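You operate a simulated robot arm through the tools that you are given. There is no shell and no other tool. Be economical: measure what you need, move in short steps, check, and stop when the job is done.

The job below is to be done with a simulated two-armed robot. You get a single attempt, and the scene is never put back.

Task
Wipe up the spill on the dining table top with the yellow cloth and put it back.

Only the result counts: the job must be done as asked and must still hold three seconds after the hand-in. Knocking over, shifting, dropping, spilling or breaking anything else fails it. Flat cloth is picked up by pressing the open fingertips on it (5 to 10 N) and closing them slowly along it; thin cloth reads only 2 to 8 mm in the jaws.

Robot
Two 7-joint arms with two-finger parallel grippers on one trunk, on a base that drives. Base frame: it is fixed to the floor where the robot stands at the start and does not move with it; the origin is under the middle of the robot, x ahead of it, y to its left, z up. Lengths are in cm, angles in degrees, forces in N, time in s.
The left shoulder is at the start at [6, 14.4, 92.6], the right one opposite. With the tool pointing down near the work surface each hand reaches from about 32 to 74 cm from the robot's upright axis, wherever it stands, measured 20 degrees to its own side. Payload 1.57 kg a hand.
The TCP of each hand is the grasp point between the finger pads, 3 cm short of the fingertips. In the tool frame z runs along the fingers and y along their closing line. Largest opening 11 cm; finger width 2.4, thickness 1.2; the body of the gripper, 4.8 by 11.2 cm, starts 7.8 cm behind the TCP.
Orientation is told as [roll, pitch, yaw] about the base's x, y, z axes, in that order, counted from this pose: with the fingers straight down and closing along the base's y, the tool's x points along the base's -x, its y along +y and its z along -z.

Tools
- The arms move only by the tool apply_moves. It takes "left_steps", "right_steps" or both (then of equal length, played together; a hand with none holds still); each is a list of rows, each a list of 7 numbers: the shift along the base's x, y, z in units of 25 mm (1.0 is 25 mm), then the turn, a rotation vector about the base's x, y, z in units of 4 degrees (1.0 is 4 degrees), then the opening, from 0 (shut) to 1 (fully open). In form: [[tx, ty, tz, rx, ry, rz, gripper], ...]. A call has 1 to 8 rows; each row shifts and turns the commanded pose from where the row before left it. A call with a number of a shift or a turn outside -1 to 1 is refused whole. Each row takes 0.2 s and may step no farther than 5 cm and 8.6 degrees from the row before; otherwise, or with a gripper value out of range, the whole call is refused. Where a pose cannot be reached the arm comes as near as it can. A force on the tool above 40 N (or 10 N above the force at the start of the call, whichever is more), or a blocked arm, ends the call early, and 0.2 s more pass. The fingers move at their own pace (about 4.5 cm/s each) and stop on an object; they squeeze with about 35 N. The grip force told is the motor's: it shows also when the fingers shut on nothing. Time passes only in rows, and 0.2 s behind the last, so rows that do not move let the fingers close. It gives the time, the measured TCP pose, the force on the tool (base axes), the opening and the grip force at its end, in the units of the frame above (readings bear some noise).
- Cameras (640 x 400 px; columns grow to the right, rows downward): "scene" is now at [4.15, 1.48, 153.02]; the picture's right is [0.23, -0.97, 0.00], its down [-0.79, -0.19, -0.59] and it looks along [0.57, 0.14, -0.81] (base axes); focal length 273 px, centre (320, 200). "left" rides on the left gripper at [7, -1.6, -14.1] in its tool frame; the picture's right is [0.23, 0.97, 0.00], its down [-0.86, 0.20, -0.48] and it looks along [-0.47, 0.11, 0.88] (tool axes); focal length 222 px, centre (320, 200). "right" rides on the right gripper at [7, 1.6, -14.1] in its tool frame; the picture's right is [-0.23, 0.97, 0.00], its down [-0.85, -0.20, -0.48] and it looks along [-0.47, -0.11, 0.88] (tool axes); focal length 222 px, centre (320, 200). There is no depth. A picture from a camera that has moved, and an enlarged one, comes with that camera's place and axes in the base frame and with its lens.
- camera(camera): a new picture of that camera. No time passes.
- move_column(by): slides the trunk up (or, below 0, down) by that many cm; the arms and the scene camera ride with it, the base frame stays. It gives what a move gives, with no picture.
- base_move(legs): drives the robot by 1 to 6 legs, each [ahead, left, turn to the left] in cm, cm and degrees, along the robot's own axes; the way and the turn of a leg run together, so that a leg with both is an arc; at most 150 cm and 180 degrees a leg. The arms and the cameras ride along, it lands a little off, and it stops where it bumps. It gives what a move gives.
- head_to(pan, tilt): turns the head with the scene camera to pan (to the left, within 86 degrees either way) and tilt (down, from -29 to 69), counted from straight ahead of the robot. It gives what a move gives.
- enlarge(camera, box): a new picture of the part [left, top, right, bottom] of that camera's present view, enlarged. No time passes.
- job_done(): hands the job in; it is judged then, once.

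Work in short steps. Places have to be worked out from the pictures, the camera data and where the tool is seen: move nearer, look again, correct. Check each grasp and each placing, and mend what went wrong. You have 120 turns and 108 pictures in all, those below and enlarged ones among them. Open the grippers and draw the arms clear of the work before you hand the job in, unless the task says otherwise; then end with one line.

The tools are called as a command line: name --argument value ..., lists and objects as JSON in quotes. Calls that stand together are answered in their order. apply_moves: Moves the arms, as the interface text tells. Its arguments: {"type":"object","properties":{"left_steps":{"type":"array","items":{"type":"array","items":{"type":"number"}}},"right_steps":{"type":"array","items":{"type":"array","items":{"type":"number"}}}},"required":[]} The other tools are called the same way: move_column (by) slides the trunk up or down; base_move (legs) drives the base; head_to (pan, tilt) turns the head that bears the scene camera; camera (camera) takes a picture; enlarge (camera, box) takes an enlarged picture of a part of a camera's view; job_done () hands the job in.

At the start:

```text
time: 0.0
left_position: [45.51, 39.69, 100.17]
left_ee_rot: [0.0, 0.0, 0.0]
left_force: [0.1, -0.3, -0.3]
left_finger_gap: 11.01
left_gripper_force: 0.0
right_position: [38.81, -4.9, 105.33]
right_ee_rot: [0.0, 0.0, 0.0]
right_force: [0.7, -0.7, 0.2]
right_finger_gap: 11.0
right_gripper_force: 0.0
trunk travel left (down, up): [-52.5, 6.5]
robot x, y, heading: [0.05, 0.21, 0.2]
head pan, tilt: [13.5, 53.8]
```

scene: 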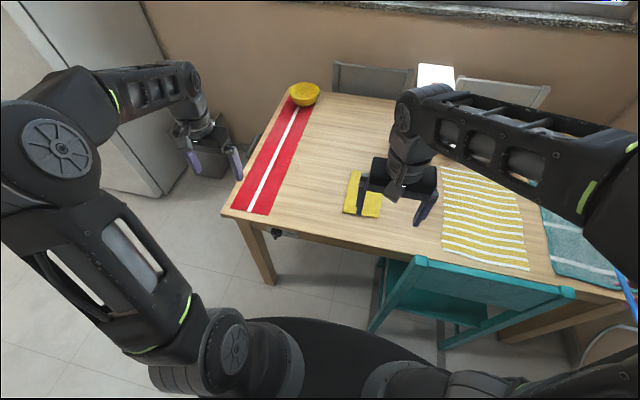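
right: 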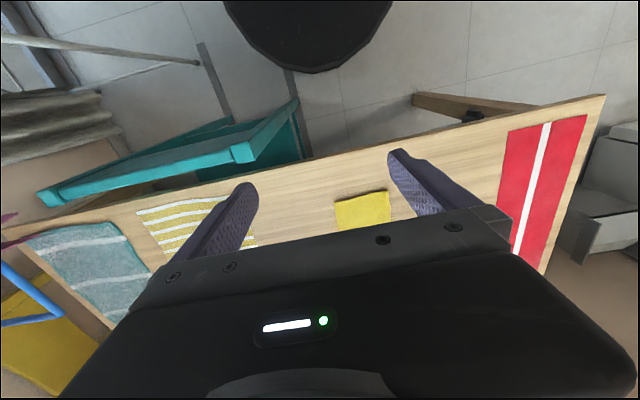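
left: 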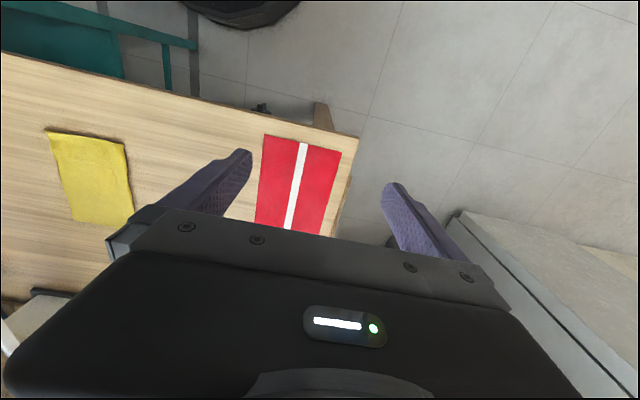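

The yellow cloth seems to be near [68, 1], partly hidden by the right arm, and I see no spill yet. I enlarge the scene view.

enlarge --camera "scene" --box '[220, 60, 640, 300]'

enlarge --camera "left" --box '[0, 60, 360, 300]'

```text
1.52 times, centred on (430, 180) of scene
camera zoom: at [4.15, 1.48, 153.02], right [0.23, -0.97, 0.0], down [-0.79, -0.19, -0.59], along [0.57, 0.14, -0.81], focal length 417 px, centre (152, 230)
```

zoom: 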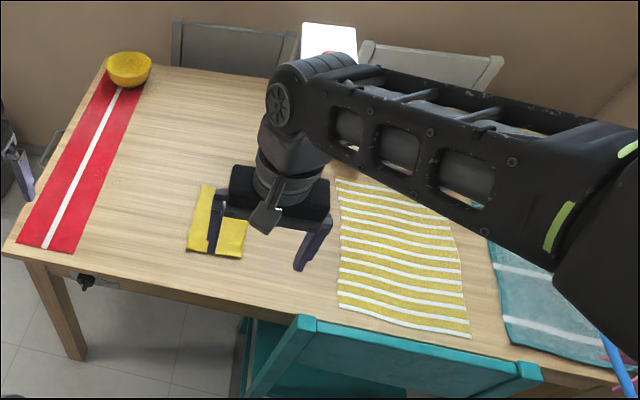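

```text
1.67 times, centred on (180, 180) of left
camera zoom: at [38.43, 38.09, 114.14], right [-0.23, 0.97, 0.0], down [0.86, 0.2, 0.48], along [0.47, 0.11, -0.88], focal length 370 px, centre (553, 233)
```

zoom: 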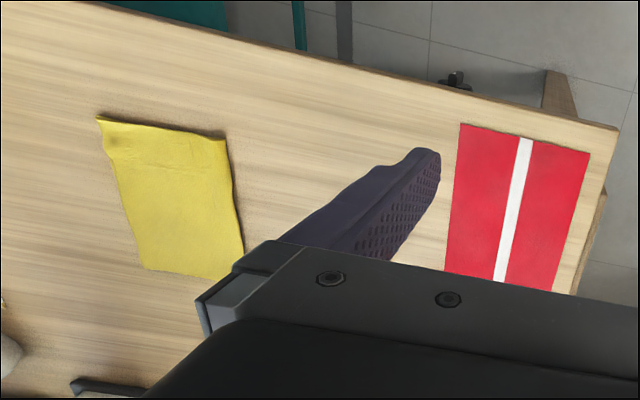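

No spill is visible yet, so it's likely hidden behind the right arm. I swing the right hand to the right and back to uncover the table.

apply_moves --right_steps '[[-0.3, -1, 0.3, 0, 0, 0, 1], [-0.3, -1, 0.3, 0, 0, 0, 1], [-0.3, -1, 0.3, 0, 0, 0, 1], [-0.3, -1, 0.3, 0, 0, 0, 1], [-0.3, -1, 0.3, 0, 0, 0, 1], [-0.3, -1, 0.3, 0, 0, 0, 1], [-0.3, -1, 0, 0, 0, 0, 1], [-0.3, -1, 0, 0, 0, 0, 1]]'

apply_moves --right_steps '[[0, -1, 0, 0, 0, 0, 1], [0, -1, 0, 0, 0, 0, 1], [0, -1, 0, 0, 0, 0, 1], [0, -1, 0, 0, 0, 0, 1], [0, -1, 0, 0, 0, 0, 1], [0, -1, 0, 0, 0, 0, 1]]'

camera --camera "scene"

```text
time: 1.8
left_position: [45.35, 39.66, 100.08]
left_ee_rot: [0.1, 0.1, 0.0]
left_force: [0.2, -0.7, 0.1]
left_finger_gap: 10.99
left_gripper_force: 0.0
right_position: [32.74, -24.83, 109.96]
right_ee_rot: [0.0, -0.2, 0.2]
right_force: [-0.9, 0.8, -0.3]
right_finger_gap: 10.99
right_gripper_force: 0.0
trunk travel left (down, up): [-52.5, 6.5]
robot x, y, heading: [0.13, 0.29, 0.0]
head pan, tilt: [13.5, 53.8]
```

```text
time: 3.2
left_position: [45.47, 39.59, 100.16]
left_ee_rot: [-0.1, 0.0, 0.0]
left_force: [0.4, -0.3, -1.1]
left_finger_gap: 11.01
left_gripper_force: 0.1
right_position: [32.81, -39.93, 109.9]
right_ee_rot: [0.1, 0.0, 0.0]
right_force: [0.5, 0.8, 0.2]
right_finger_gap: 11.01
right_gripper_force: 0.1
trunk travel left (down, up): [-52.5, 6.5]
robot x, y, heading: [-0.19, -0.22, 0.0]
head pan, tilt: [13.5, 53.8]
```

```text
102 pictures are left
camera scene: at [4.16, 1.44, 153.02], right [0.23, -0.97, 0.0], down [-0.79, -0.19, -0.59], along [0.57, 0.14, -0.81], focal length 273 px, centre (320, 200)
```

scene: 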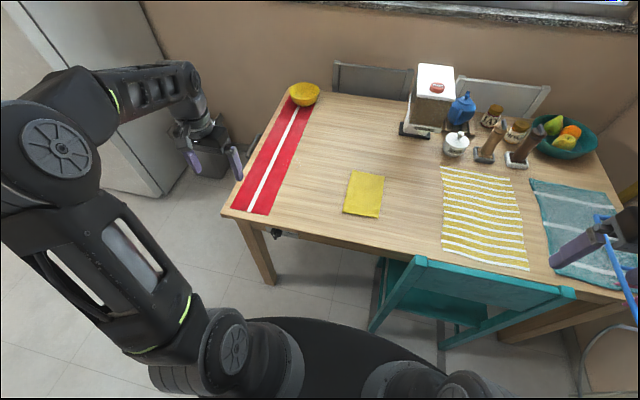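

The table is clear now; I enlarge parts to find the spill.

enlarge --camera "scene" --box '[220, 80, 440, 230]'

enlarge --camera "scene" --box '[400, 60, 640, 320]'

head_to --pan -25 --tilt 50

camera --camera "scene"

```text
2.67 times, centred on (330, 155) of scene
camera zoom: at [4.16, 1.44, 153.02], right [0.23, -0.97, 0.0], down [-0.79, -0.19, -0.59], along [0.57, 0.14, -0.81], focal length 729 px, centre (293, 320)
```

zoom: 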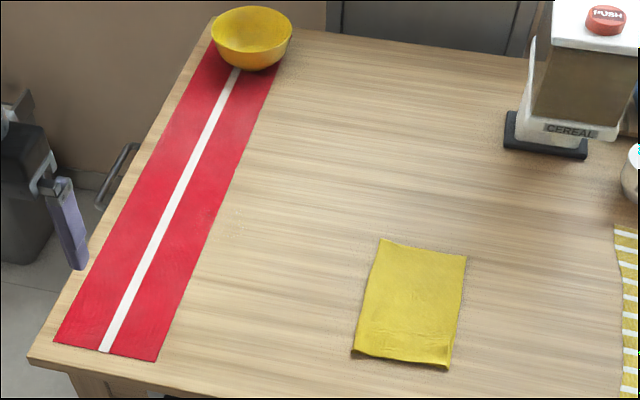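

```text
1.54 times, centred on (520, 190) of scene
camera zoom: at [4.16, 1.44, 153.02], right [0.23, -0.97, 0.0], down [-0.79, -0.19, -0.59], along [0.57, 0.14, -0.81], focal length 421 px, centre (12, 215)
```

zoom: 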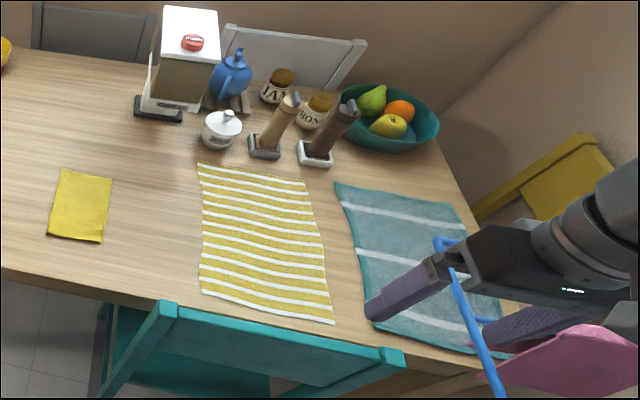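

```text
time: 4.2
left_position: [45.44, 39.66, 100.16]
left_ee_rot: [-0.1, 0.1, 0.0]
left_force: [-0.3, 0.4, 0.4]
left_finger_gap: 10.99
left_gripper_force: 0.0
right_position: [32.67, -39.9, 109.93]
right_ee_rot: [0.1, 0.0, 0.0]
right_force: [-0.9, -0.3, 0.7]
right_finger_gap: 11.0
right_gripper_force: 0.1
trunk travel left (down, up): [-52.5, 6.5]
robot x, y, heading: [-0.26, -0.16, -0.3]
head pan, tilt: [-25.0, 50.0]
```

```text
99 pictures are left
camera scene: at [4.0, -3.49, 153.52], right [-0.42, -0.91, 0.0], down [-0.69, 0.32, -0.64], along [0.58, -0.27, -0.77], focal length 273 px, centre (320, 200)
```

scene: 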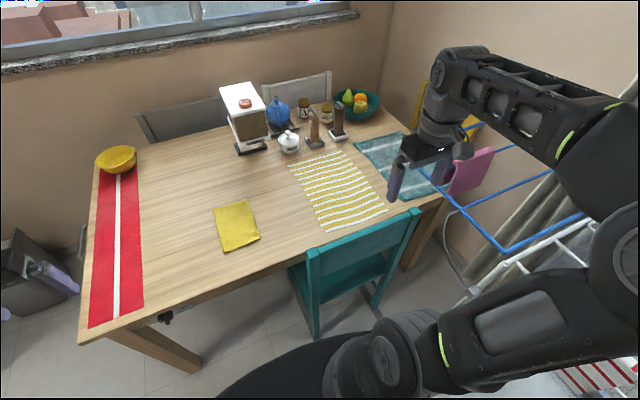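

No obvious spill yet; it may be faint, so I enlarge further from this view angle.

enlarge --camera "scene" --box '[80, 120, 240, 220]'

enlarge --camera "scene" --box '[130, 200, 310, 330]'

enlarge --camera "scene" --box '[220, 80, 460, 230]'

```text
4.00 times, centred on (160, 170) of scene
camera zoom: at [4.0, -3.49, 153.52], right [-0.42, -0.91, 0.0], down [-0.69, 0.32, -0.64], along [0.58, -0.27, -0.77], focal length 1094 px, centre (960, 320)
```

zoom: 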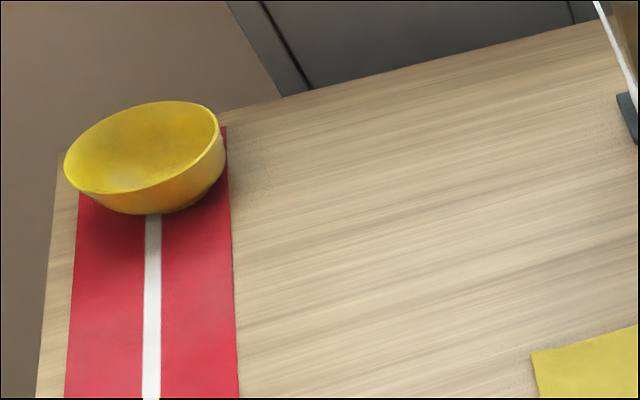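

```text
3.08 times, centred on (220, 265) of scene
camera zoom: at [4.0, -3.49, 153.52], right [-0.42, -0.91, 0.0], down [-0.69, 0.32, -0.64], along [0.58, -0.27, -0.77], focal length 841 px, centre (628, 0)
```

zoom: 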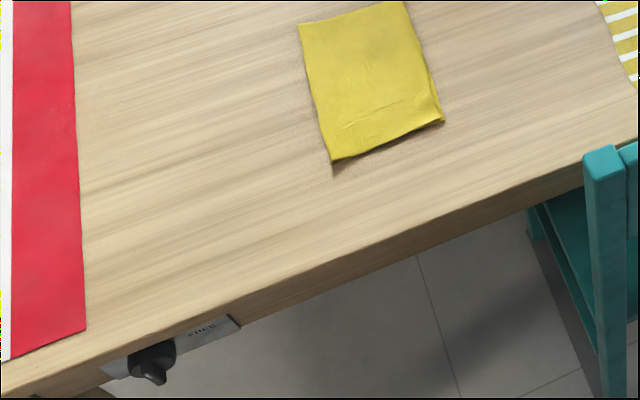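

```text
2.67 times, centred on (340, 155) of scene
camera zoom: at [4.0, -3.49, 153.52], right [-0.42, -0.91, 0.0], down [-0.69, 0.32, -0.64], along [0.58, -0.27, -0.77], focal length 729 px, centre (267, 320)
```

zoom: 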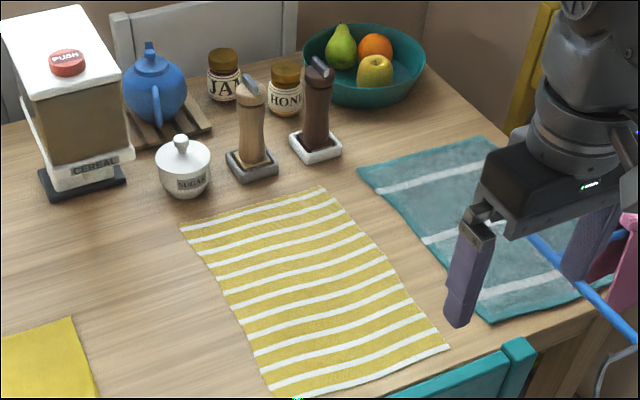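

Still no spill. It may be transparent, so I bring the left wrist camera over the left half of the table for a closer, differently lit view.

apply_moves --left_steps '[[0.5, -1, 0, 0, 0, 0, 1], [0.5, -1, 0, 0, 0, 0, 1], [0.5, -1, 0, 0, 0, 0, 1], [0.5, -1, 0, 0, 0, 0, 1], [0.5, -1, 0, 0, 0, 0, 1], [0.5, -1, 0, 0, 0, 0, 1]]'

camera --camera "left"

camera --camera "right"

```text
time: 5.7
left_position: [53.05, 24.49, 100.11]
left_ee_rot: [0.0, 0.0, -0.1]
left_force: [-0.9, 0.5, -0.4]
left_finger_gap: 11.02
left_gripper_force: 0.1
right_position: [32.73, -39.9, 110.01]
right_ee_rot: [0.1, 0.0, 0.0]
right_force: [0.3, 0.0, -0.7]
right_finger_gap: 10.99
right_gripper_force: 0.1
trunk travel left (down, up): [-52.5, 6.5]
robot x, y, heading: [0.2, -0.21, 0.2]
head pan, tilt: [-25.0, 50.0]
```

```text
95 pictures are left
camera left: at [45.91, 23.0, 114.09], right [-0.23, 0.97, 0.0], down [0.86, 0.2, 0.48], along [0.47, 0.11, -0.88], focal length 222 px, centre (320, 200)
```

left: 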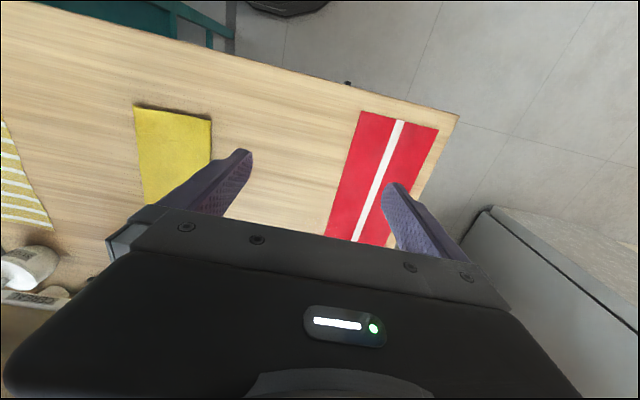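

```text
94 pictures are left
camera right: at [25.57, -38.19, 124.01], right [0.23, 0.97, 0.0], down [0.86, -0.2, 0.48], along [0.47, -0.11, -0.88], focal length 222 px, centre (320, 200)
```

right: 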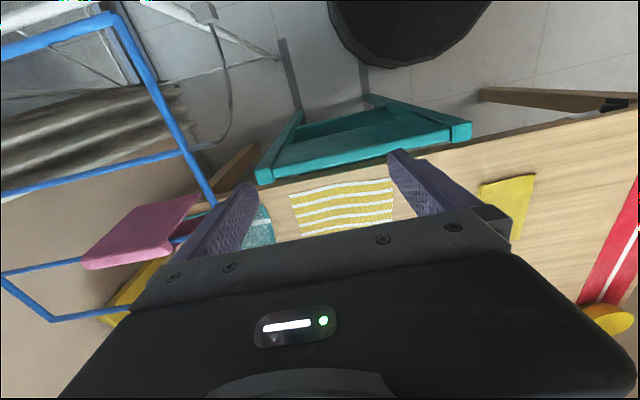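

Still nothing obvious. I move the right hand back up out of view and look at the left and right table zones with strong zoom.

apply_moves --right_steps '[[-0.5, 0.6, 0.6, 0, 0, 0, 1], [-0.5, 0.6, 0.6, 0, 0, 0, 1], [-0.5, 0.6, 0.6, 0, 0, 0, 1], [-0.5, 0.6, 0.6, 0, 0, 0, 1]]'

move_column --by 6

head_to --pan -15 --tilt 40

camera --camera "scene"

```text
time: 6.7
left_position: [53.05, 24.79, 100.04]
left_ee_rot: [-0.1, 0.0, 0.0]
left_force: [0.5, 0.1, -0.4]
left_finger_gap: 10.98
left_gripper_force: 0.0
right_position: [30.69, -34.35, 112.01]
right_ee_rot: [0.0, -0.1, 0.0]
right_force: [-0.6, 0.9, 0.1]
right_finger_gap: 11.01
right_gripper_force: 0.0
right hand out of reach, approached as far as the arm can: row 2, 3, 4
trunk travel left (down, up): [-52.5, 6.5]
robot x, y, heading: [-0.27, 0.36, -0.3]
head pan, tilt: [-25.0, 50.0]
```

```text
time: 7.7
left_position: [53.08, 24.64, 106.02]
left_ee_rot: [0.0, 0.0, 0.0]
left_force: [-0.1, 0.6, 0.5]
left_finger_gap: 11.02
left_gripper_force: 0.0
right_position: [30.68, -34.38, 117.85]
right_ee_rot: [0.2, 0.0, 0.0]
right_force: [0.3, 0.0, -0.4]
right_finger_gap: 10.99
right_gripper_force: 0.1
trunk travel left (down, up): [-58.5, 0.5]
robot x, y, heading: [-0.1, -0.2, -0.0]
head pan, tilt: [-25.0, 50.0]
```

```text
time: 8.4
left_position: [52.94, 24.6, 106.1]
left_ee_rot: [0.0, -0.1, 0.1]
left_force: [0.1, -0.5, 0.5]
left_finger_gap: 10.99
left_gripper_force: 0.0
right_position: [30.79, -34.48, 118.08]
right_ee_rot: [0.0, -0.1, 0.0]
right_force: [0.9, 0.0, -0.2]
right_finger_gap: 11.01
right_gripper_force: 0.1
trunk travel left (down, up): [-58.5, 0.5]
robot x, y, heading: [-0.25, -0.09, 0.1]
head pan, tilt: [-15.0, 40.0]
```

```text
93 pictures are left
camera scene: at [5.23, -2.45, 160.94], right [-0.26, -0.97, 0.0], down [-0.62, 0.17, -0.77], along [0.74, -0.2, -0.64], focal length 273 px, centre (320, 200)
```

scene: 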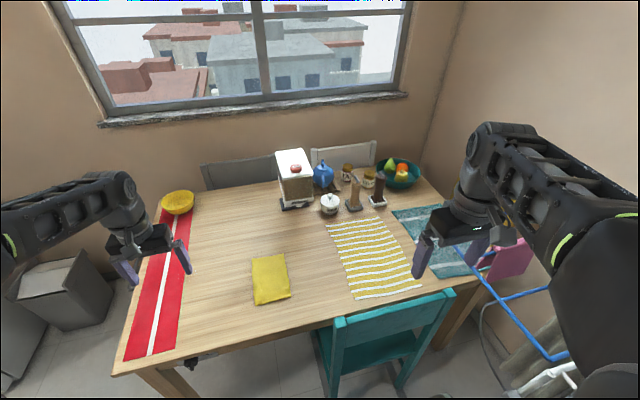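

enlarge --camera "scene" --box '[190, 180, 350, 280]'

enlarge --camera "scene" --box '[120, 260, 330, 380]'

enlarge --camera "scene" --box '[320, 150, 500, 300]'

```text
4.00 times, centred on (270, 230) of scene
camera zoom: at [5.23, -2.45, 160.94], right [-0.26, -0.97, 0.0], down [-0.62, 0.17, -0.77], along [0.74, -0.2, -0.64], focal length 1094 px, centre (520, 80)
```

zoom: 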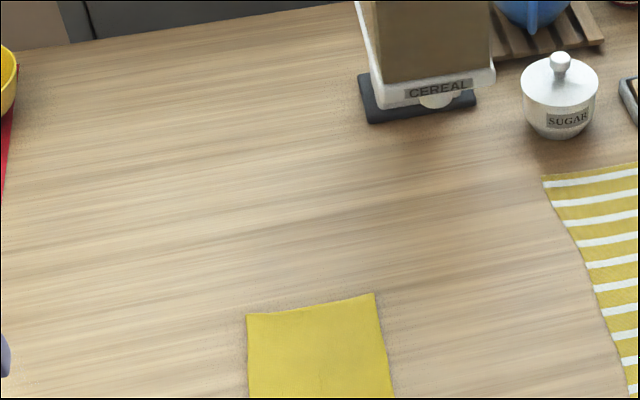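

```text
3.05 times, centred on (225, 320) of scene
camera zoom: at [5.23, -2.45, 160.94], right [-0.26, -0.97, 0.0], down [-0.62, 0.17, -0.77], along [0.74, -0.2, -0.64], focal length 833 px, centre (610, -166)
```

zoom: 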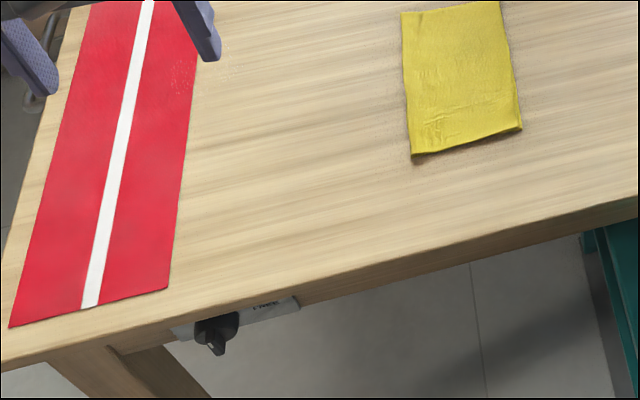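

```text
2.67 times, centred on (410, 225) of scene
camera zoom: at [5.23, -2.45, 160.94], right [-0.26, -0.97, 0.0], down [-0.62, 0.17, -0.77], along [0.74, -0.2, -0.64], focal length 729 px, centre (80, 133)
```

zoom: 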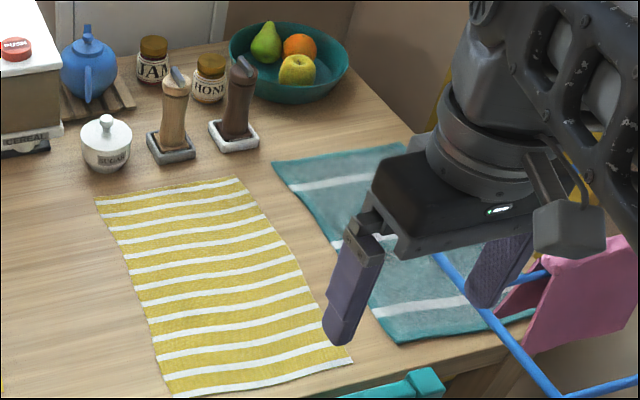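

There are speckled glints on the runner near (180,279), and possibly a bluish tint behind the cloth near (256,246). I zoom in on both.

enlarge --camera "scene" --box '[150, 255, 220, 305]'

enlarge --camera "scene" --box '[220, 220, 310, 280]'

```text
8.00 times, centred on (185, 280) of scene
camera zoom: at [5.23, -2.45, 160.94], right [-0.26, -0.97, 0.0], down [-0.62, 0.17, -0.77], along [0.74, -0.2, -0.64], focal length 2187 px, centre (1400, -440)
```

zoom: 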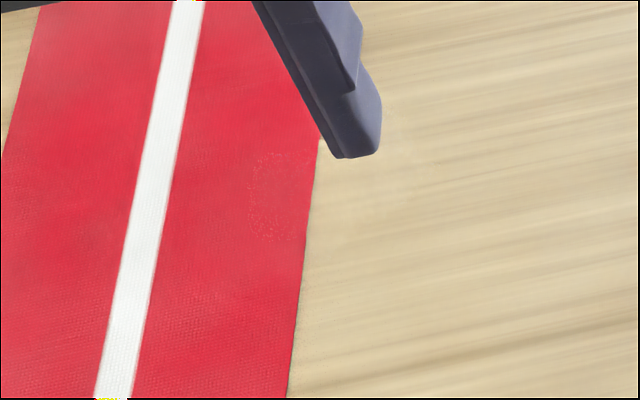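

```text
6.67 times, centred on (265, 250) of scene
camera zoom: at [5.23, -2.45, 160.94], right [-0.26, -0.97, 0.0], down [-0.62, 0.17, -0.77], along [0.74, -0.2, -0.64], focal length 1823 px, centre (687, -133)
```

zoom: 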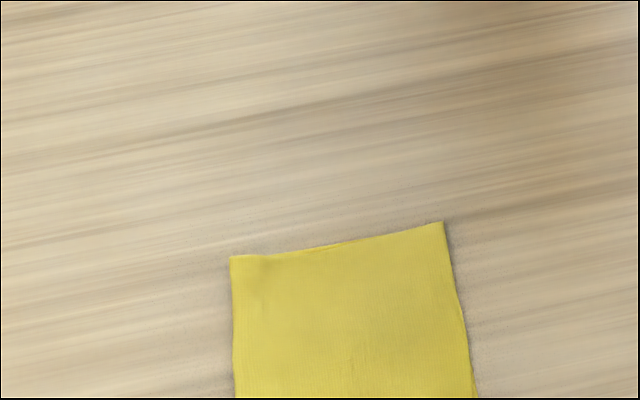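

A faint stippled outline shows at the runner's right edge, with a smooth patch on the wood beside it, near [78, 32]. I move the left wrist camera over there for a close view.

apply_moves --left_steps '[[1, 0.8, -0.5, 0, 0, 0, 1], [1, 0.5, -0.5, 0, 0, 0, 1], [0.6, 0, -0.5, 0, 0, 0, 1]]'

camera --camera "left"

enlarge --camera "left" --box '[200, 80, 420, 220]'

```text
time: 9.2
left_position: [59.65, 27.93, 102.35]
left_ee_rot: [0.0, 0.0, 0.0]
left_force: [-0.5, -0.2, -0.2]
left_finger_gap: 11.0
left_gripper_force: 0.1
right_position: [30.82, -34.46, 117.94]
right_ee_rot: [0.2, 0.0, 0.1]
right_force: [1.0, -0.5, -0.3]
right_finger_gap: 10.98
right_gripper_force: 0.0
trunk travel left (down, up): [-58.5, 0.5]
robot x, y, heading: [0.09, -0.14, 0.1]
head pan, tilt: [-15.0, 40.0]
```

```text
87 pictures are left
camera left: at [52.5, 26.4, 116.34], right [-0.23, 0.97, 0.0], down [0.86, 0.2, 0.48], along [0.47, 0.11, -0.88], focal length 222 px, centre (320, 200)
```

left: 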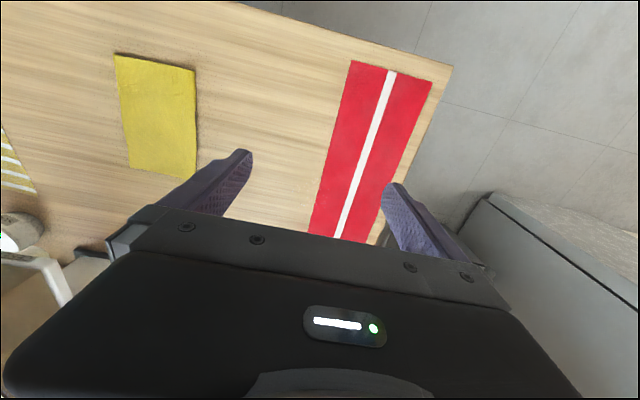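

```text
2.86 times, centred on (310, 150) of left
camera zoom: at [52.5, 26.4, 116.34], right [-0.23, 0.97, 0.0], down [0.86, 0.2, 0.48], along [0.47, 0.11, -0.88], focal length 635 px, centre (349, 343)
```

zoom: 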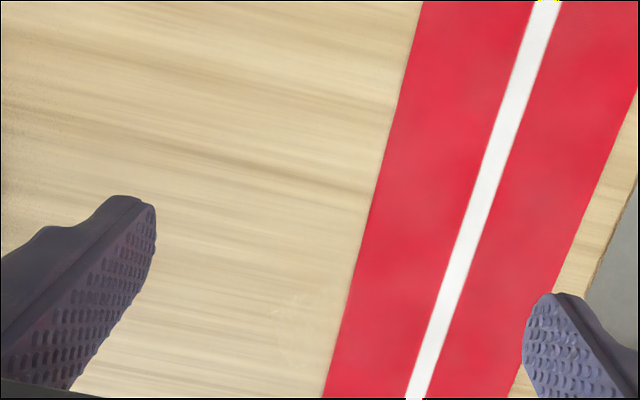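

Speckles triangulate to the same world spot, about [78, 31], from two views, so a clear spill is likely there. I move the left hand aside and zoom from the scene camera.

apply_moves --left_steps '[[-1, 0.3, 0.3, 0, 0, 0, 1], [-1, 0.3, 0.3, 0, 0, 0, 1], [-1, 0.3, 0.3, 0, 0, 0, 1], [-1, 0.3, 0.3, 0, 0, 0, 1], [-1, 0.3, 0, 0, 0, 0, 1]]'

head_to --pan 20 --tilt 45

camera --camera "scene"

```text
time: 10.4
left_position: [46.83, 31.63, 105.36]
left_ee_rot: [0.1, 0.0, 0.0]
left_force: [0.2, 0.1, -0.2]
left_finger_gap: 11.03
left_gripper_force: 0.1
right_position: [30.69, -34.52, 118.03]
right_ee_rot: [0.0, -0.1, 0.1]
right_force: [0.9, 0.0, -0.3]
right_finger_gap: 11.01
right_gripper_force: 0.0
trunk travel left (down, up): [-58.5, 0.5]
robot x, y, heading: [-0.12, 0.06, -0.2]
head pan, tilt: [-15.0, 40.0]
```

```text
time: 11.4
left_position: [47.19, 31.6, 105.3]
left_ee_rot: [0.0, 0.0, 0.0]
left_force: [-0.4, 0.8, 0.6]
left_finger_gap: 10.98
left_gripper_force: 0.1
right_position: [30.6, -34.35, 117.87]
right_ee_rot: [0.1, 0.1, 0.0]
right_force: [0.1, -0.3, 0.6]
right_finger_gap: 11.0
right_gripper_force: 0.0
trunk travel left (down, up): [-58.5, 0.5]
robot x, y, heading: [-0.0, 0.1, 0.2]
head pan, tilt: [20.0, 45.0]
```

```text
85 pictures are left
camera scene: at [4.67, 2.53, 160.22], right [0.34, -0.94, 0.0], down [-0.66, -0.24, -0.71], along [0.66, 0.24, -0.71], focal length 273 px, centre (320, 200)
```

scene: 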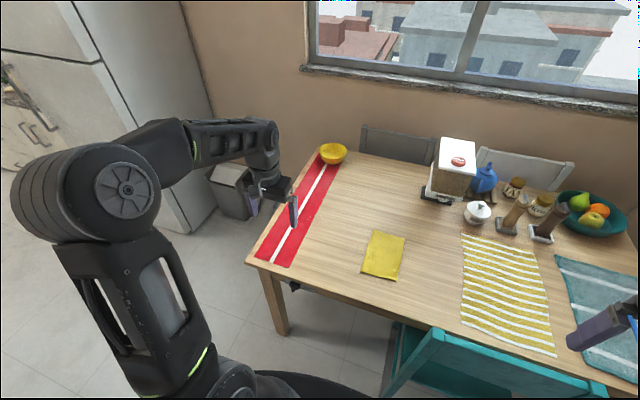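

enlarge --camera "scene" --box '[280, 195, 360, 245]'

enlarge --camera "scene" --box '[260, 140, 420, 280]'

```text
8.00 times, centred on (320, 220) of scene
camera zoom: at [4.67, 2.53, 160.22], right [0.34, -0.94, 0.0], down [-0.66, -0.24, -0.71], along [0.66, 0.24, -0.71], focal length 2187 px, centre (320, 40)
```

zoom: 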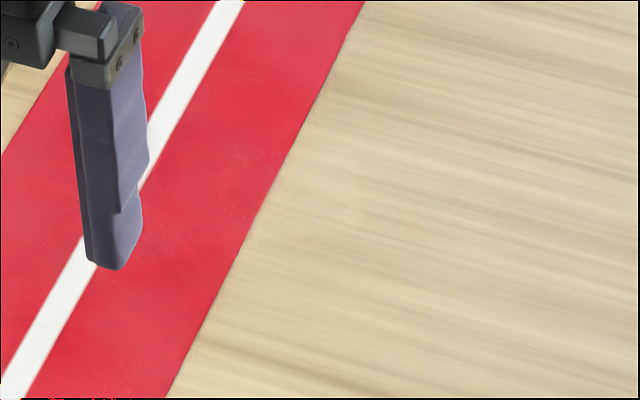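

```text
2.86 times, centred on (340, 210) of scene
camera zoom: at [4.67, 2.53, 160.22], right [0.34, -0.94, 0.0], down [-0.66, -0.24, -0.71], along [0.66, 0.24, -0.71], focal length 781 px, centre (263, 171)
```

zoom: 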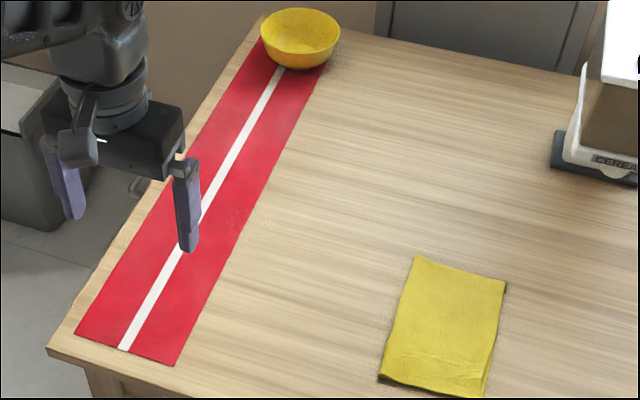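

A faint clear puddle about 8 cm across shows at roughly [77, 30], straddling the runner edge. The cloth lies at x 59–79, y −7..6. I drive left and ahead, clear of the chair, to bring both within the left hand's reach.

base_move --legs '[[0, 12, 0], [13, 0, 0]]'

head_to --pan 8 --tilt 52

camera --camera "scene"

```text
time: 13.5
left_position: [60.11, 43.69, 105.36]
left_ee_rot: [0.0, 0.1, 0.1]
left_force: [0.4, -0.4, 0.1]
left_finger_gap: 11.0
left_gripper_force: 0.1
right_position: [43.82, -22.36, 117.96]
right_ee_rot: [0.0, 0.1, 0.1]
right_force: [0.1, 0.3, 0.7]
right_finger_gap: 11.01
right_gripper_force: 0.0
trunk travel left (down, up): [-58.5, 0.5]
robot x, y, heading: [12.89, 11.83, -0.0]
head pan, tilt: [20.0, 45.0]
```

```text
time: 14.2
left_position: [59.96, 43.77, 105.32]
left_ee_rot: [0.0, 0.0, 0.0]
left_force: [0.0, -0.3, -0.9]
left_finger_gap: 10.99
left_gripper_force: 0.0
right_position: [43.68, -22.39, 118.01]
right_ee_rot: [0.2, 0.0, 0.1]
right_force: [0.0, -0.3, 0.2]
right_finger_gap: 11.01
right_gripper_force: 0.0
trunk travel left (down, up): [-58.5, 0.5]
robot x, y, heading: [12.8, 12.17, 0.2]
head pan, tilt: [8.0, 52.0]
```

```text
82 pictures are left
camera scene: at [17.42, 12.87, 159.26], right [0.14, -0.99, 0.0], down [-0.78, -0.11, -0.62], along [0.61, 0.09, -0.79], focal length 273 px, centre (320, 200)
```

scene: 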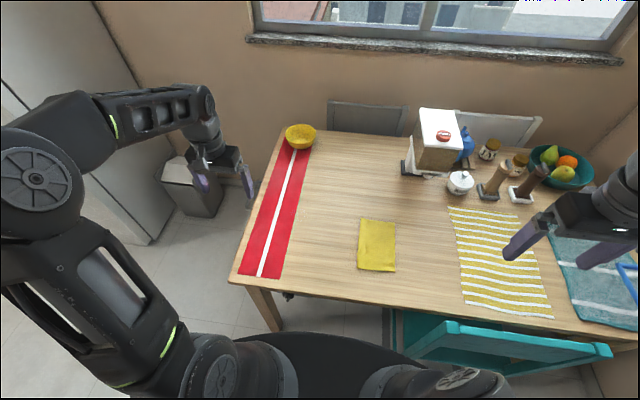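

enlarge --camera "scene" --box '[250, 190, 346, 250]'

enlarge --camera "scene" --box '[320, 200, 440, 280]'

```text
6.67 times, centred on (298, 220) of scene
camera zoom: at [17.42, 12.87, 159.26], right [0.14, -0.99, 0.0], down [-0.78, -0.11, -0.62], along [0.61, 0.09, -0.79], focal length 1823 px, centre (467, 67)
```

zoom: 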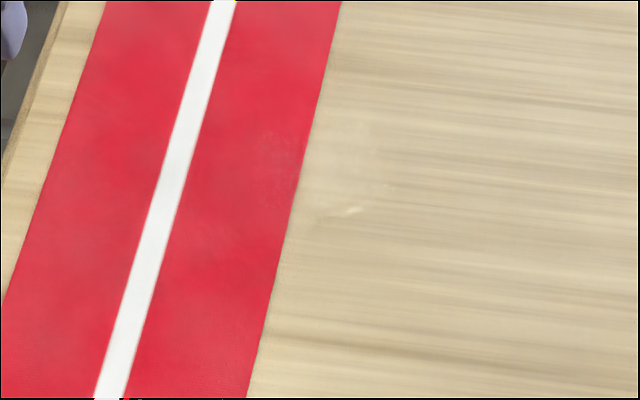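

```text
5.00 times, centred on (380, 240) of scene
camera zoom: at [17.42, 12.87, 159.26], right [0.14, -0.99, 0.0], down [-0.78, -0.11, -0.62], along [0.61, 0.09, -0.79], focal length 1367 px, centre (20, 0)
```

zoom: 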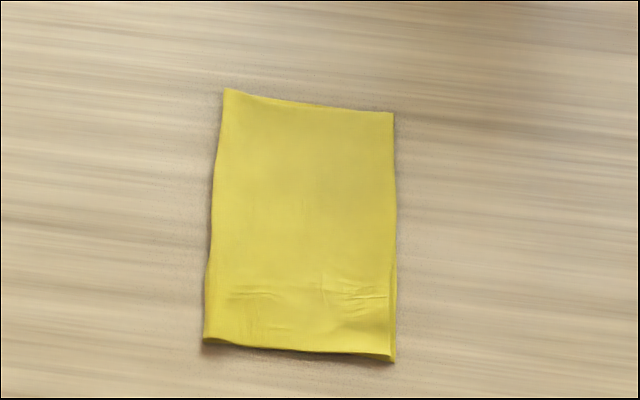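

The spill is confirmed at about [77.5, 30.3] with a radius near 4.3 cm, and the cloth centre is near [69, −0.4]. I lower the trunk back 6 cm and bring the left hand over the cloth.

move_column --by -6

apply_moves --left_steps '[[0.45, -1, -0.2, 0, 0, 0, 0.45], [0.45, -1, -0.2, 0, 0, 0, 0.45], [0.45, -1, -0.2, 0, 0, 0, 0.45], [0.45, -1, -0.2, 0, 0, 0, 0.45], [0.45, -1, -0.2, 0, 0, 0, 0.45], [0.45, -1, -0.2, 0, 0, 0, 0.45], [0.45, -1, -0.2, 0, 0, 0, 0.45], [0.45, -1, -0.2, 0, 0, 0, 0.45]]'

apply_moves --left_steps '[[0, -1, -0.4, 0, 0, 0, 0.45], [0, -1, -0.4, 0, 0, 0, 0.45], [0, -1, -0.4, 0, 0, 0, 0.45], [0, -1, -0.4, 0, 0, 0, 0.45], [0, -1, -0.4, 0, 0, 0, 0.45], [0, -1, -0.4, 0, 0, 0, 0.45], [0, -1, -0.4, 0, 0, 0, 0.45], [0, -1, -0.4, 0, 0, 0, 0.45]]'

```text
time: 15.2
left_position: [59.9, 43.64, 99.29]
left_ee_rot: [0.0, 0.1, 0.1]
left_force: [-0.3, 0.4, -0.8]
left_finger_gap: 10.99
left_gripper_force: 0.0
right_position: [43.67, -22.42, 111.97]
right_ee_rot: [0.1, -0.1, 0.1]
right_force: [-0.4, 0.1, 0.6]
right_finger_gap: 10.99
right_gripper_force: 0.1
trunk travel left (down, up): [-52.5, 6.5]
robot x, y, heading: [13.29, 12.17, 0.2]
head pan, tilt: [8.0, 52.0]
```

```text
time: 17.0
left_position: [69.02, 23.71, 95.36]
left_ee_rot: [0.1, 0.0, 0.1]
left_force: [0.0, -0.4, -0.1]
left_finger_gap: 4.94
left_gripper_force: 0.2
right_position: [43.75, -22.43, 111.97]
right_ee_rot: [0.0, 0.0, 0.1]
right_force: [-0.6, -0.1, 0.6]
right_finger_gap: 10.99
right_gripper_force: 0.2
trunk travel left (down, up): [-52.5, 6.5]
robot x, y, heading: [13.03, 12.06, -0.0]
head pan, tilt: [8.0, 52.0]
```

```text
time: 18.8
left_position: [68.95, 3.79, 87.52]
left_ee_rot: [0.1, 0.1, 0.1]
left_force: [-0.2, -0.4, -0.1]
left_finger_gap: 4.95
left_gripper_force: 0.1
right_position: [43.69, -22.53, 111.9]
right_ee_rot: [0.2, 0.0, 0.1]
right_force: [-0.1, 0.1, -0.8]
right_finger_gap: 11.0
right_gripper_force: 0.0
trunk travel left (down, up): [-52.5, 6.5]
robot x, y, heading: [12.76, 12.08, -0.1]
head pan, tilt: [8.0, 52.0]
```

Reached [69, 3.8, 87.5]. I shift to y −0.4, lower to about z 77, then look.

apply_moves --left_steps '[[0, -0.84, -0.8, 0, 0, 0, 0.45], [0, -0.84, -0.8, 0, 0, 0, 0.45], [0, 0, -1, 0, 0, 0, 0.45], [0, 0, -1, 0, 0, 0, 0.45], [0, 0, -0.6, 0, 0, 0, 0.45]]'

enlarge --camera "scene" --box '[280, 150, 480, 290]'

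camera --camera "left"

```text
time: 20.0
left_position: [69.31, -0.73, 78.24]
left_ee_rot: [-0.4, -0.6, 0.2]
left_force: [-4.2, 0.8, 20.5]
left_finger_gap: 5.04
left_gripper_force: 0.1
right_position: [43.73, -22.36, 112.16]
right_ee_rot: [0.2, -0.1, 0.1]
right_force: [0.4, -0.8, -0.4]
right_finger_gap: 10.99
right_gripper_force: 0.0
trunk travel left (down, up): [-52.5, 6.5]
robot x, y, heading: [13.04, 11.7, -0.2]
head pan, tilt: [8.0, 52.0]
stopped in row 5 (left hand): the force on the tool passed its limit (the readings are from after the stop); the commanded pose is now the measured one
```

```text
2.86 times, centred on (380, 220) of scene
camera zoom: at [17.41, 12.87, 153.28], right [0.14, -0.99, 0.0], down [-0.78, -0.11, -0.62], along [0.61, 0.09, -0.79], focal length 781 px, centre (149, 143)
```

zoom: 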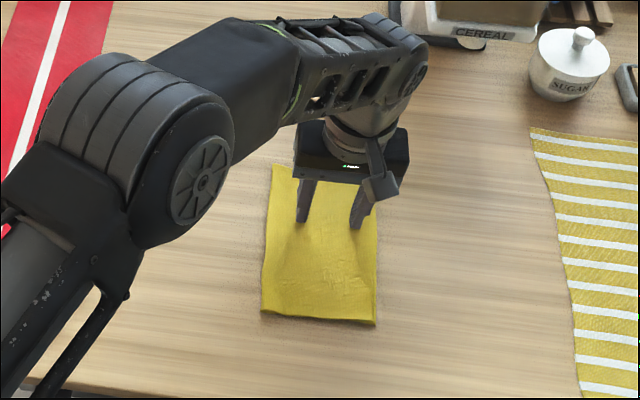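

```text
78 pictures are left
camera left: at [62.05, -2.23, 92.19], right [-0.23, 0.97, -0.01], down [0.85, 0.2, 0.49], along [0.47, 0.1, -0.87], focal length 222 px, centre (320, 200)
```

left: 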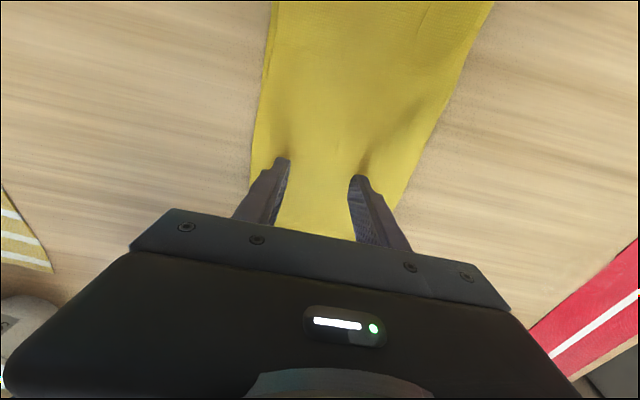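

Contact came already at TCP z 78.2 with 20 N, so the fingertips are at about 75. I back up in small amounts to see how the force varies.

apply_moves --left_steps '[[0, 0, 0.2, 0, 0, 0, 0.45], [0, 0, 0, 0, 0, 0, 0.45]]'

enlarge --camera "left" --box '[220, 80, 460, 240]'

```text
time: 20.6
left_position: [69.07, -0.7, 78.35]
left_ee_rot: [-0.3, -0.4, 0.1]
left_force: [0.1, 1.1, -0.3]
left_finger_gap: 4.92
left_gripper_force: 0.0
right_position: [43.67, -22.43, 111.92]
right_ee_rot: [0.1, 0.1, 0.0]
right_force: [0.4, 1.1, 0.0]
right_finger_gap: 11.0
right_gripper_force: 0.0
trunk travel left (down, up): [-52.5, 6.5]
robot x, y, heading: [12.81, 12.3, 0.0]
head pan, tilt: [8.0, 52.0]
```

```text
2.50 times, centred on (340, 160) of left
camera zoom: at [61.99, -2.19, 92.39], right [-0.23, 0.97, -0.01], down [0.85, 0.2, 0.48], along [0.47, 0.11, -0.88], focal length 555 px, centre (270, 300)
```

zoom: 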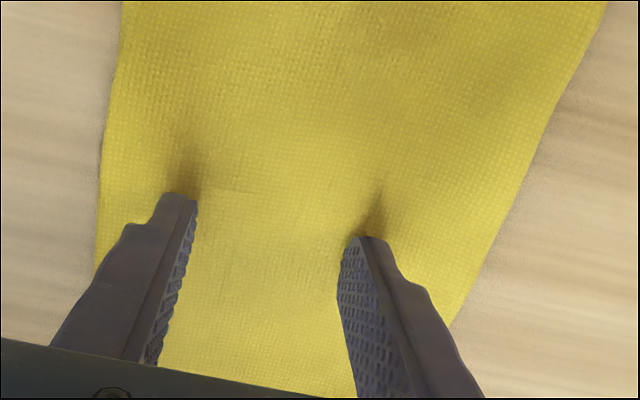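

Force dropped to 0 within 1 mm, so the surface is stiff here. I press lightly in small steps.

apply_moves --left_steps '[[0, 0, -0.08, 0, 0, 0, 0.45], [0, 0, 0, 0, 0, 0, 0.45]]'

apply_moves --left_steps '[[0, 0, -0.08, 0, 0, 0, 0.45], [0, 0, 0, 0, 0, 0, 0.45]]'

```text
time: 21.2
left_position: [69.18, -0.72, 78.19]
left_ee_rot: [-0.2, -0.5, 0.1]
left_force: [-0.3, -0.2, 1.2]
left_finger_gap: 4.97
left_gripper_force: 0.1
right_position: [43.73, -22.31, 111.95]
right_ee_rot: [0.0, 0.1, 0.1]
right_force: [0.2, 0.1, -0.1]
right_finger_gap: 11.01
right_gripper_force: 0.1
trunk travel left (down, up): [-52.5, 6.5]
robot x, y, heading: [12.88, 12.05, 0.2]
head pan, tilt: [8.0, 52.0]
```

```text
time: 21.8
left_position: [69.17, -0.64, 78.24]
left_ee_rot: [-0.3, -0.6, 0.1]
left_force: [-0.8, 0.4, 13.6]
left_finger_gap: 4.95
left_gripper_force: 0.5
right_position: [43.68, -22.28, 111.98]
right_ee_rot: [0.1, -0.1, 0.0]
right_force: [0.8, 0.9, 0.4]
right_finger_gap: 10.99
right_gripper_force: 0.1
trunk travel left (down, up): [-52.5, 6.5]
robot x, y, heading: [12.91, 12.07, 0.3]
head pan, tilt: [8.0, 52.0]
```

Surface is stiff at fingertip z ≈ 75.2, so the table top is really near 75, and my ground positions shift: cloth centre ≈ [66.2, 0.3], spill ≈ [74.3, 29.3]. I lift, shift to the cloth centre, and press again.

apply_moves --left_steps '[[0, 0, 0.4, 0, 0, 0, 0.45], [-0.6, 0.2, 0, 0, 0, 0, 0.45], [-0.56, 0.18, 0, 0, 0, 0, 0.45], [0, 0, -0.3, 0, 0, 0, 0.45], [0, 0, -0.06, 0, 0, 0, 0.45]]'

enlarge --camera "scene" --box '[280, 150, 480, 290]'

```text
time: 23.0
left_position: [66.28, 0.19, 78.13]
left_ee_rot: [-0.4, -0.5, 0.1]
left_force: [-1.3, -0.2, 6.0]
left_finger_gap: 4.98
left_gripper_force: 0.0
right_position: [43.7, -22.26, 112.06]
right_ee_rot: [0.0, 0.0, 0.1]
right_force: [0.4, -0.2, 0.1]
right_finger_gap: 11.0
right_gripper_force: 0.0
trunk travel left (down, up): [-52.5, 6.5]
robot x, y, heading: [13.19, 12.1, 0.0]
head pan, tilt: [8.0, 52.0]
```

```text
2.86 times, centred on (380, 220) of scene
camera zoom: at [17.39, 12.87, 153.27], right [0.14, -0.99, 0.0], down [-0.78, -0.11, -0.62], along [0.61, 0.09, -0.79], focal length 781 px, centre (149, 143)
```

zoom: 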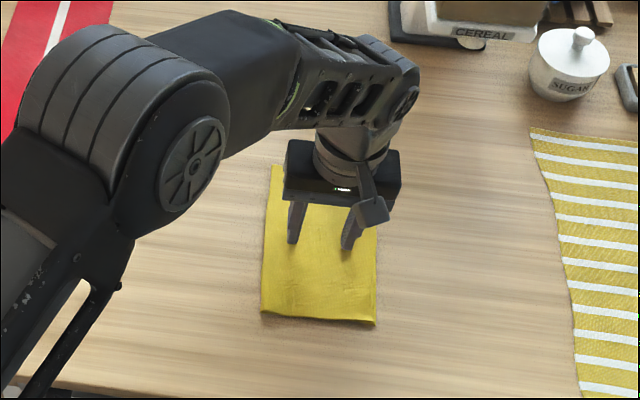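

Pressing with 6 N at the cloth centre. I close the fingers slowly.

apply_moves --left_steps '[[0, 0, 0, 0, 0, 0, 0.4], [0, 0, 0, 0, 0, 0, 0.35], [0, 0, 0, 0, 0, 0, 0.3], [0, 0, 0, 0, 0, 0, 0.25], [0, 0, 0, 0, 0, 0, 0.2], [0, 0, 0, 0, 0, 0, 0.15], [0, 0, 0, 0, 0, 0, 0.1], [0, 0, 0, 0, 0, 0, 0.05]]'

apply_moves --left_steps '[[0, 0, 0, 0, 0, 0, 0.02], [0, 0, 0, 0, 0, 0, 0], [0, 0, 0, 0, 0, 0, 0], [0, 0, 0, 0, 0, 0, 0]]'

enlarge --camera "scene" --box '[280, 150, 480, 290]'

camera --camera "left"

```text
time: 24.8
left_position: [66.12, 0.26, 78.1]
left_ee_rot: [-0.3, -0.5, 0.1]
left_force: [0.1, -0.6, 12.0]
left_finger_gap: 0.66
left_gripper_force: 1.0
right_position: [43.67, -22.41, 111.95]
right_ee_rot: [0.1, -0.1, 0.1]
right_force: [-0.3, 0.0, 0.6]
right_finger_gap: 11.03
right_gripper_force: 0.0
trunk travel left (down, up): [-52.5, 6.5]
robot x, y, heading: [13.23, 12.32, -0.0]
head pan, tilt: [8.0, 52.0]
```

```text
time: 25.8
left_position: [66.3, 0.16, 78.24]
left_ee_rot: [-0.4, -0.5, 0.0]
left_force: [0.1, -0.9, 12.2]
left_finger_gap: 0.37
left_gripper_force: 24.3
right_position: [43.63, -22.5, 111.98]
right_ee_rot: [0.1, -0.2, 0.1]
right_force: [0.0, -0.7, -0.5]
right_finger_gap: 11.01
right_gripper_force: 0.0
trunk travel left (down, up): [-52.5, 6.5]
robot x, y, heading: [13.12, 12.36, 0.2]
head pan, tilt: [8.0, 52.0]
```

```text
2.86 times, centred on (380, 220) of scene
camera zoom: at [17.34, 12.87, 153.26], right [0.14, -0.99, 0.0], down [-0.78, -0.11, -0.62], along [0.61, 0.09, -0.79], focal length 781 px, centre (149, 143)
```

zoom: 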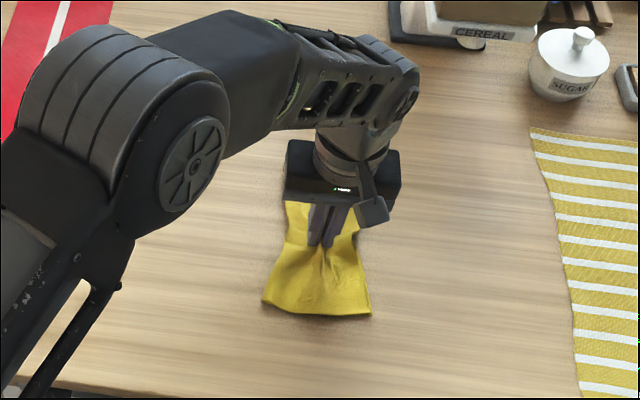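

```text
74 pictures are left
camera left: at [59.03, -1.27, 92.2], right [-0.23, 0.97, -0.01], down [0.85, 0.2, 0.49], along [0.47, 0.11, -0.87], focal length 222 px, centre (320, 200)
```

left: 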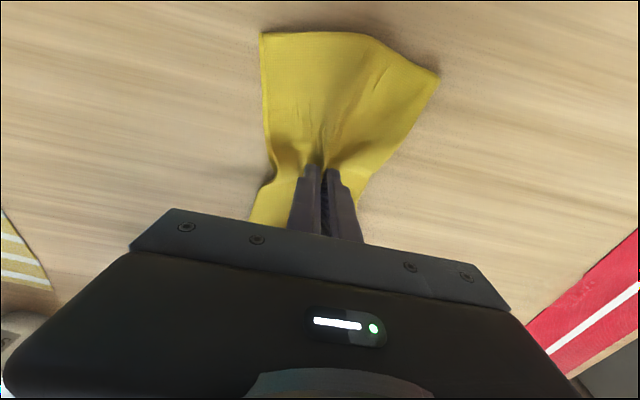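

Cloth is held (3.7 mm gap, 24 N). I lift a few cm and carry it toward the spill.

apply_moves --left_steps '[[0, 0, 0.6, 0, 0, 0, 0], [0, 0, 0.8, 0, 0, 0, 0], [0, 0.5, 0.3, 0, 0, 0, 0], [0.4, 1, 0, 0, 0, 0, 0], [0.4, 1, 0, 0, 0, 0, 0], [0.4, 1, 0, 0, 0, 0, 0], [0.4, 1, 0, 0, 0, 0, 0], [0.4, 1, 0, 0, 0, 0, 0]]'

camera --camera "scene"

camera --camera "left"

```text
time: 27.6
left_position: [71.3, 13.99, 82.36]
left_ee_rot: [-0.4, -0.4, 0.1]
left_force: [-0.1, 0.1, 0.0]
left_finger_gap: 0.36
left_gripper_force: 24.4
right_position: [43.77, -22.26, 112.08]
right_ee_rot: [0.0, 0.0, 0.0]
right_force: [-0.6, 0.0, -0.2]
right_finger_gap: 11.01
right_gripper_force: 0.0
trunk travel left (down, up): [-52.5, 6.5]
robot x, y, heading: [13.06, 11.92, 0.2]
head pan, tilt: [8.0, 52.0]
```

```text
73 pictures are left
camera scene: at [17.47, 12.91, 153.26], right [0.14, -0.99, 0.0], down [-0.78, -0.11, -0.62], along [0.61, 0.09, -0.79], focal length 273 px, centre (320, 200)
```

scene: 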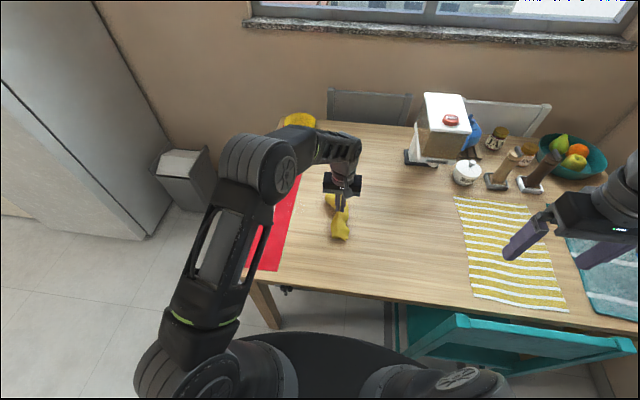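

```text
72 pictures are left
camera left: at [64.1, 12.59, 96.37], right [-0.23, 0.97, -0.01], down [0.85, 0.2, 0.48], along [0.47, 0.11, -0.88], focal length 222 px, centre (320, 200)
```

left: 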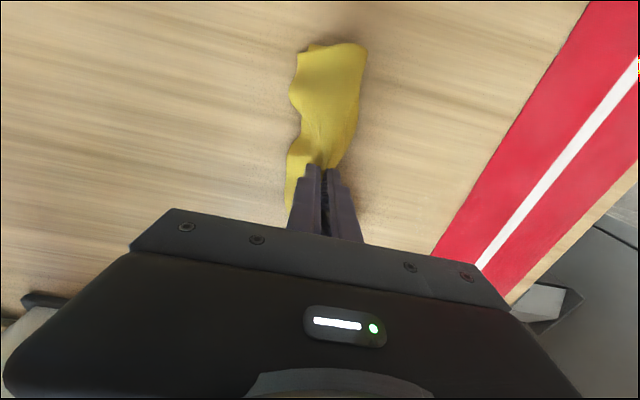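

The cloth hangs securely. I carry on to the spill's near side at y≈24 and lower onto the table.

apply_moves --left_steps '[[0.4, 1, 0, 0, 0, 0, 0], [0.4, 1, 0, 0, 0, 0, 0], [0.3, 1, 0, 0, 0, 0, 0], [0.1, 1, 0, 0, 0, 0, 0], [0, 0, -0.7, 0, 0, 0, 0], [0, 0, -0.6, 0, 0, 0, 0], [0, 0, -0.3, 0, 0, 0, 0]]'

enlarge --camera "scene" --box '[240, 130, 400, 260]'

camera --camera "left"

```text
time: 29.2
left_position: [74.27, 24.0, 78.3]
left_ee_rot: [-0.3, -0.5, 0.0]
left_force: [-0.1, 0.2, 6.8]
left_finger_gap: 0.35
left_gripper_force: 24.7
right_position: [43.74, -22.38, 111.95]
right_ee_rot: [0.2, -0.1, 0.1]
right_force: [-0.5, -0.9, -0.3]
right_finger_gap: 10.99
right_gripper_force: 0.0
trunk travel left (down, up): [-52.5, 6.5]
robot x, y, heading: [13.16, 11.93, 0.3]
head pan, tilt: [8.0, 52.0]
```

```text
3.08 times, centred on (320, 195) of scene
camera zoom: at [17.36, 12.85, 153.28], right [0.14, -0.99, 0.0], down [-0.78, -0.11, -0.62], along [0.61, 0.09, -0.79], focal length 841 px, centre (320, 215)
```

zoom: 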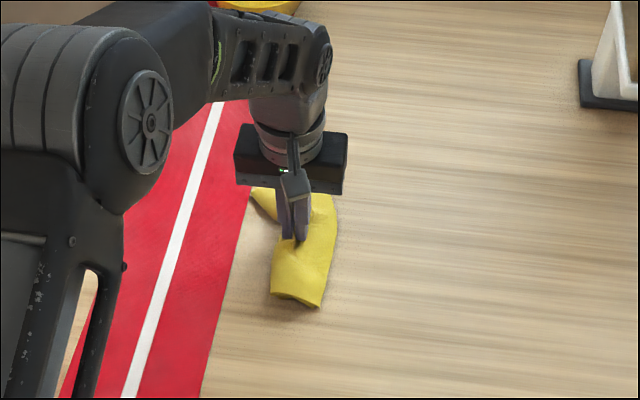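

```text
70 pictures are left
camera left: at [67.13, 22.54, 92.46], right [-0.23, 0.97, -0.01], down [0.85, 0.2, 0.49], along [0.47, 0.11, -0.87], focal length 222 px, centre (320, 200)
```

left: 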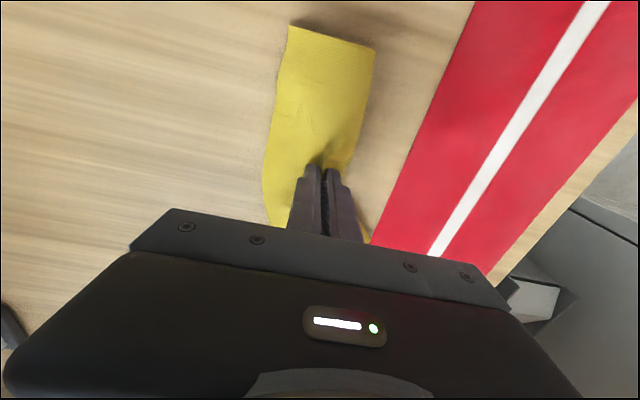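

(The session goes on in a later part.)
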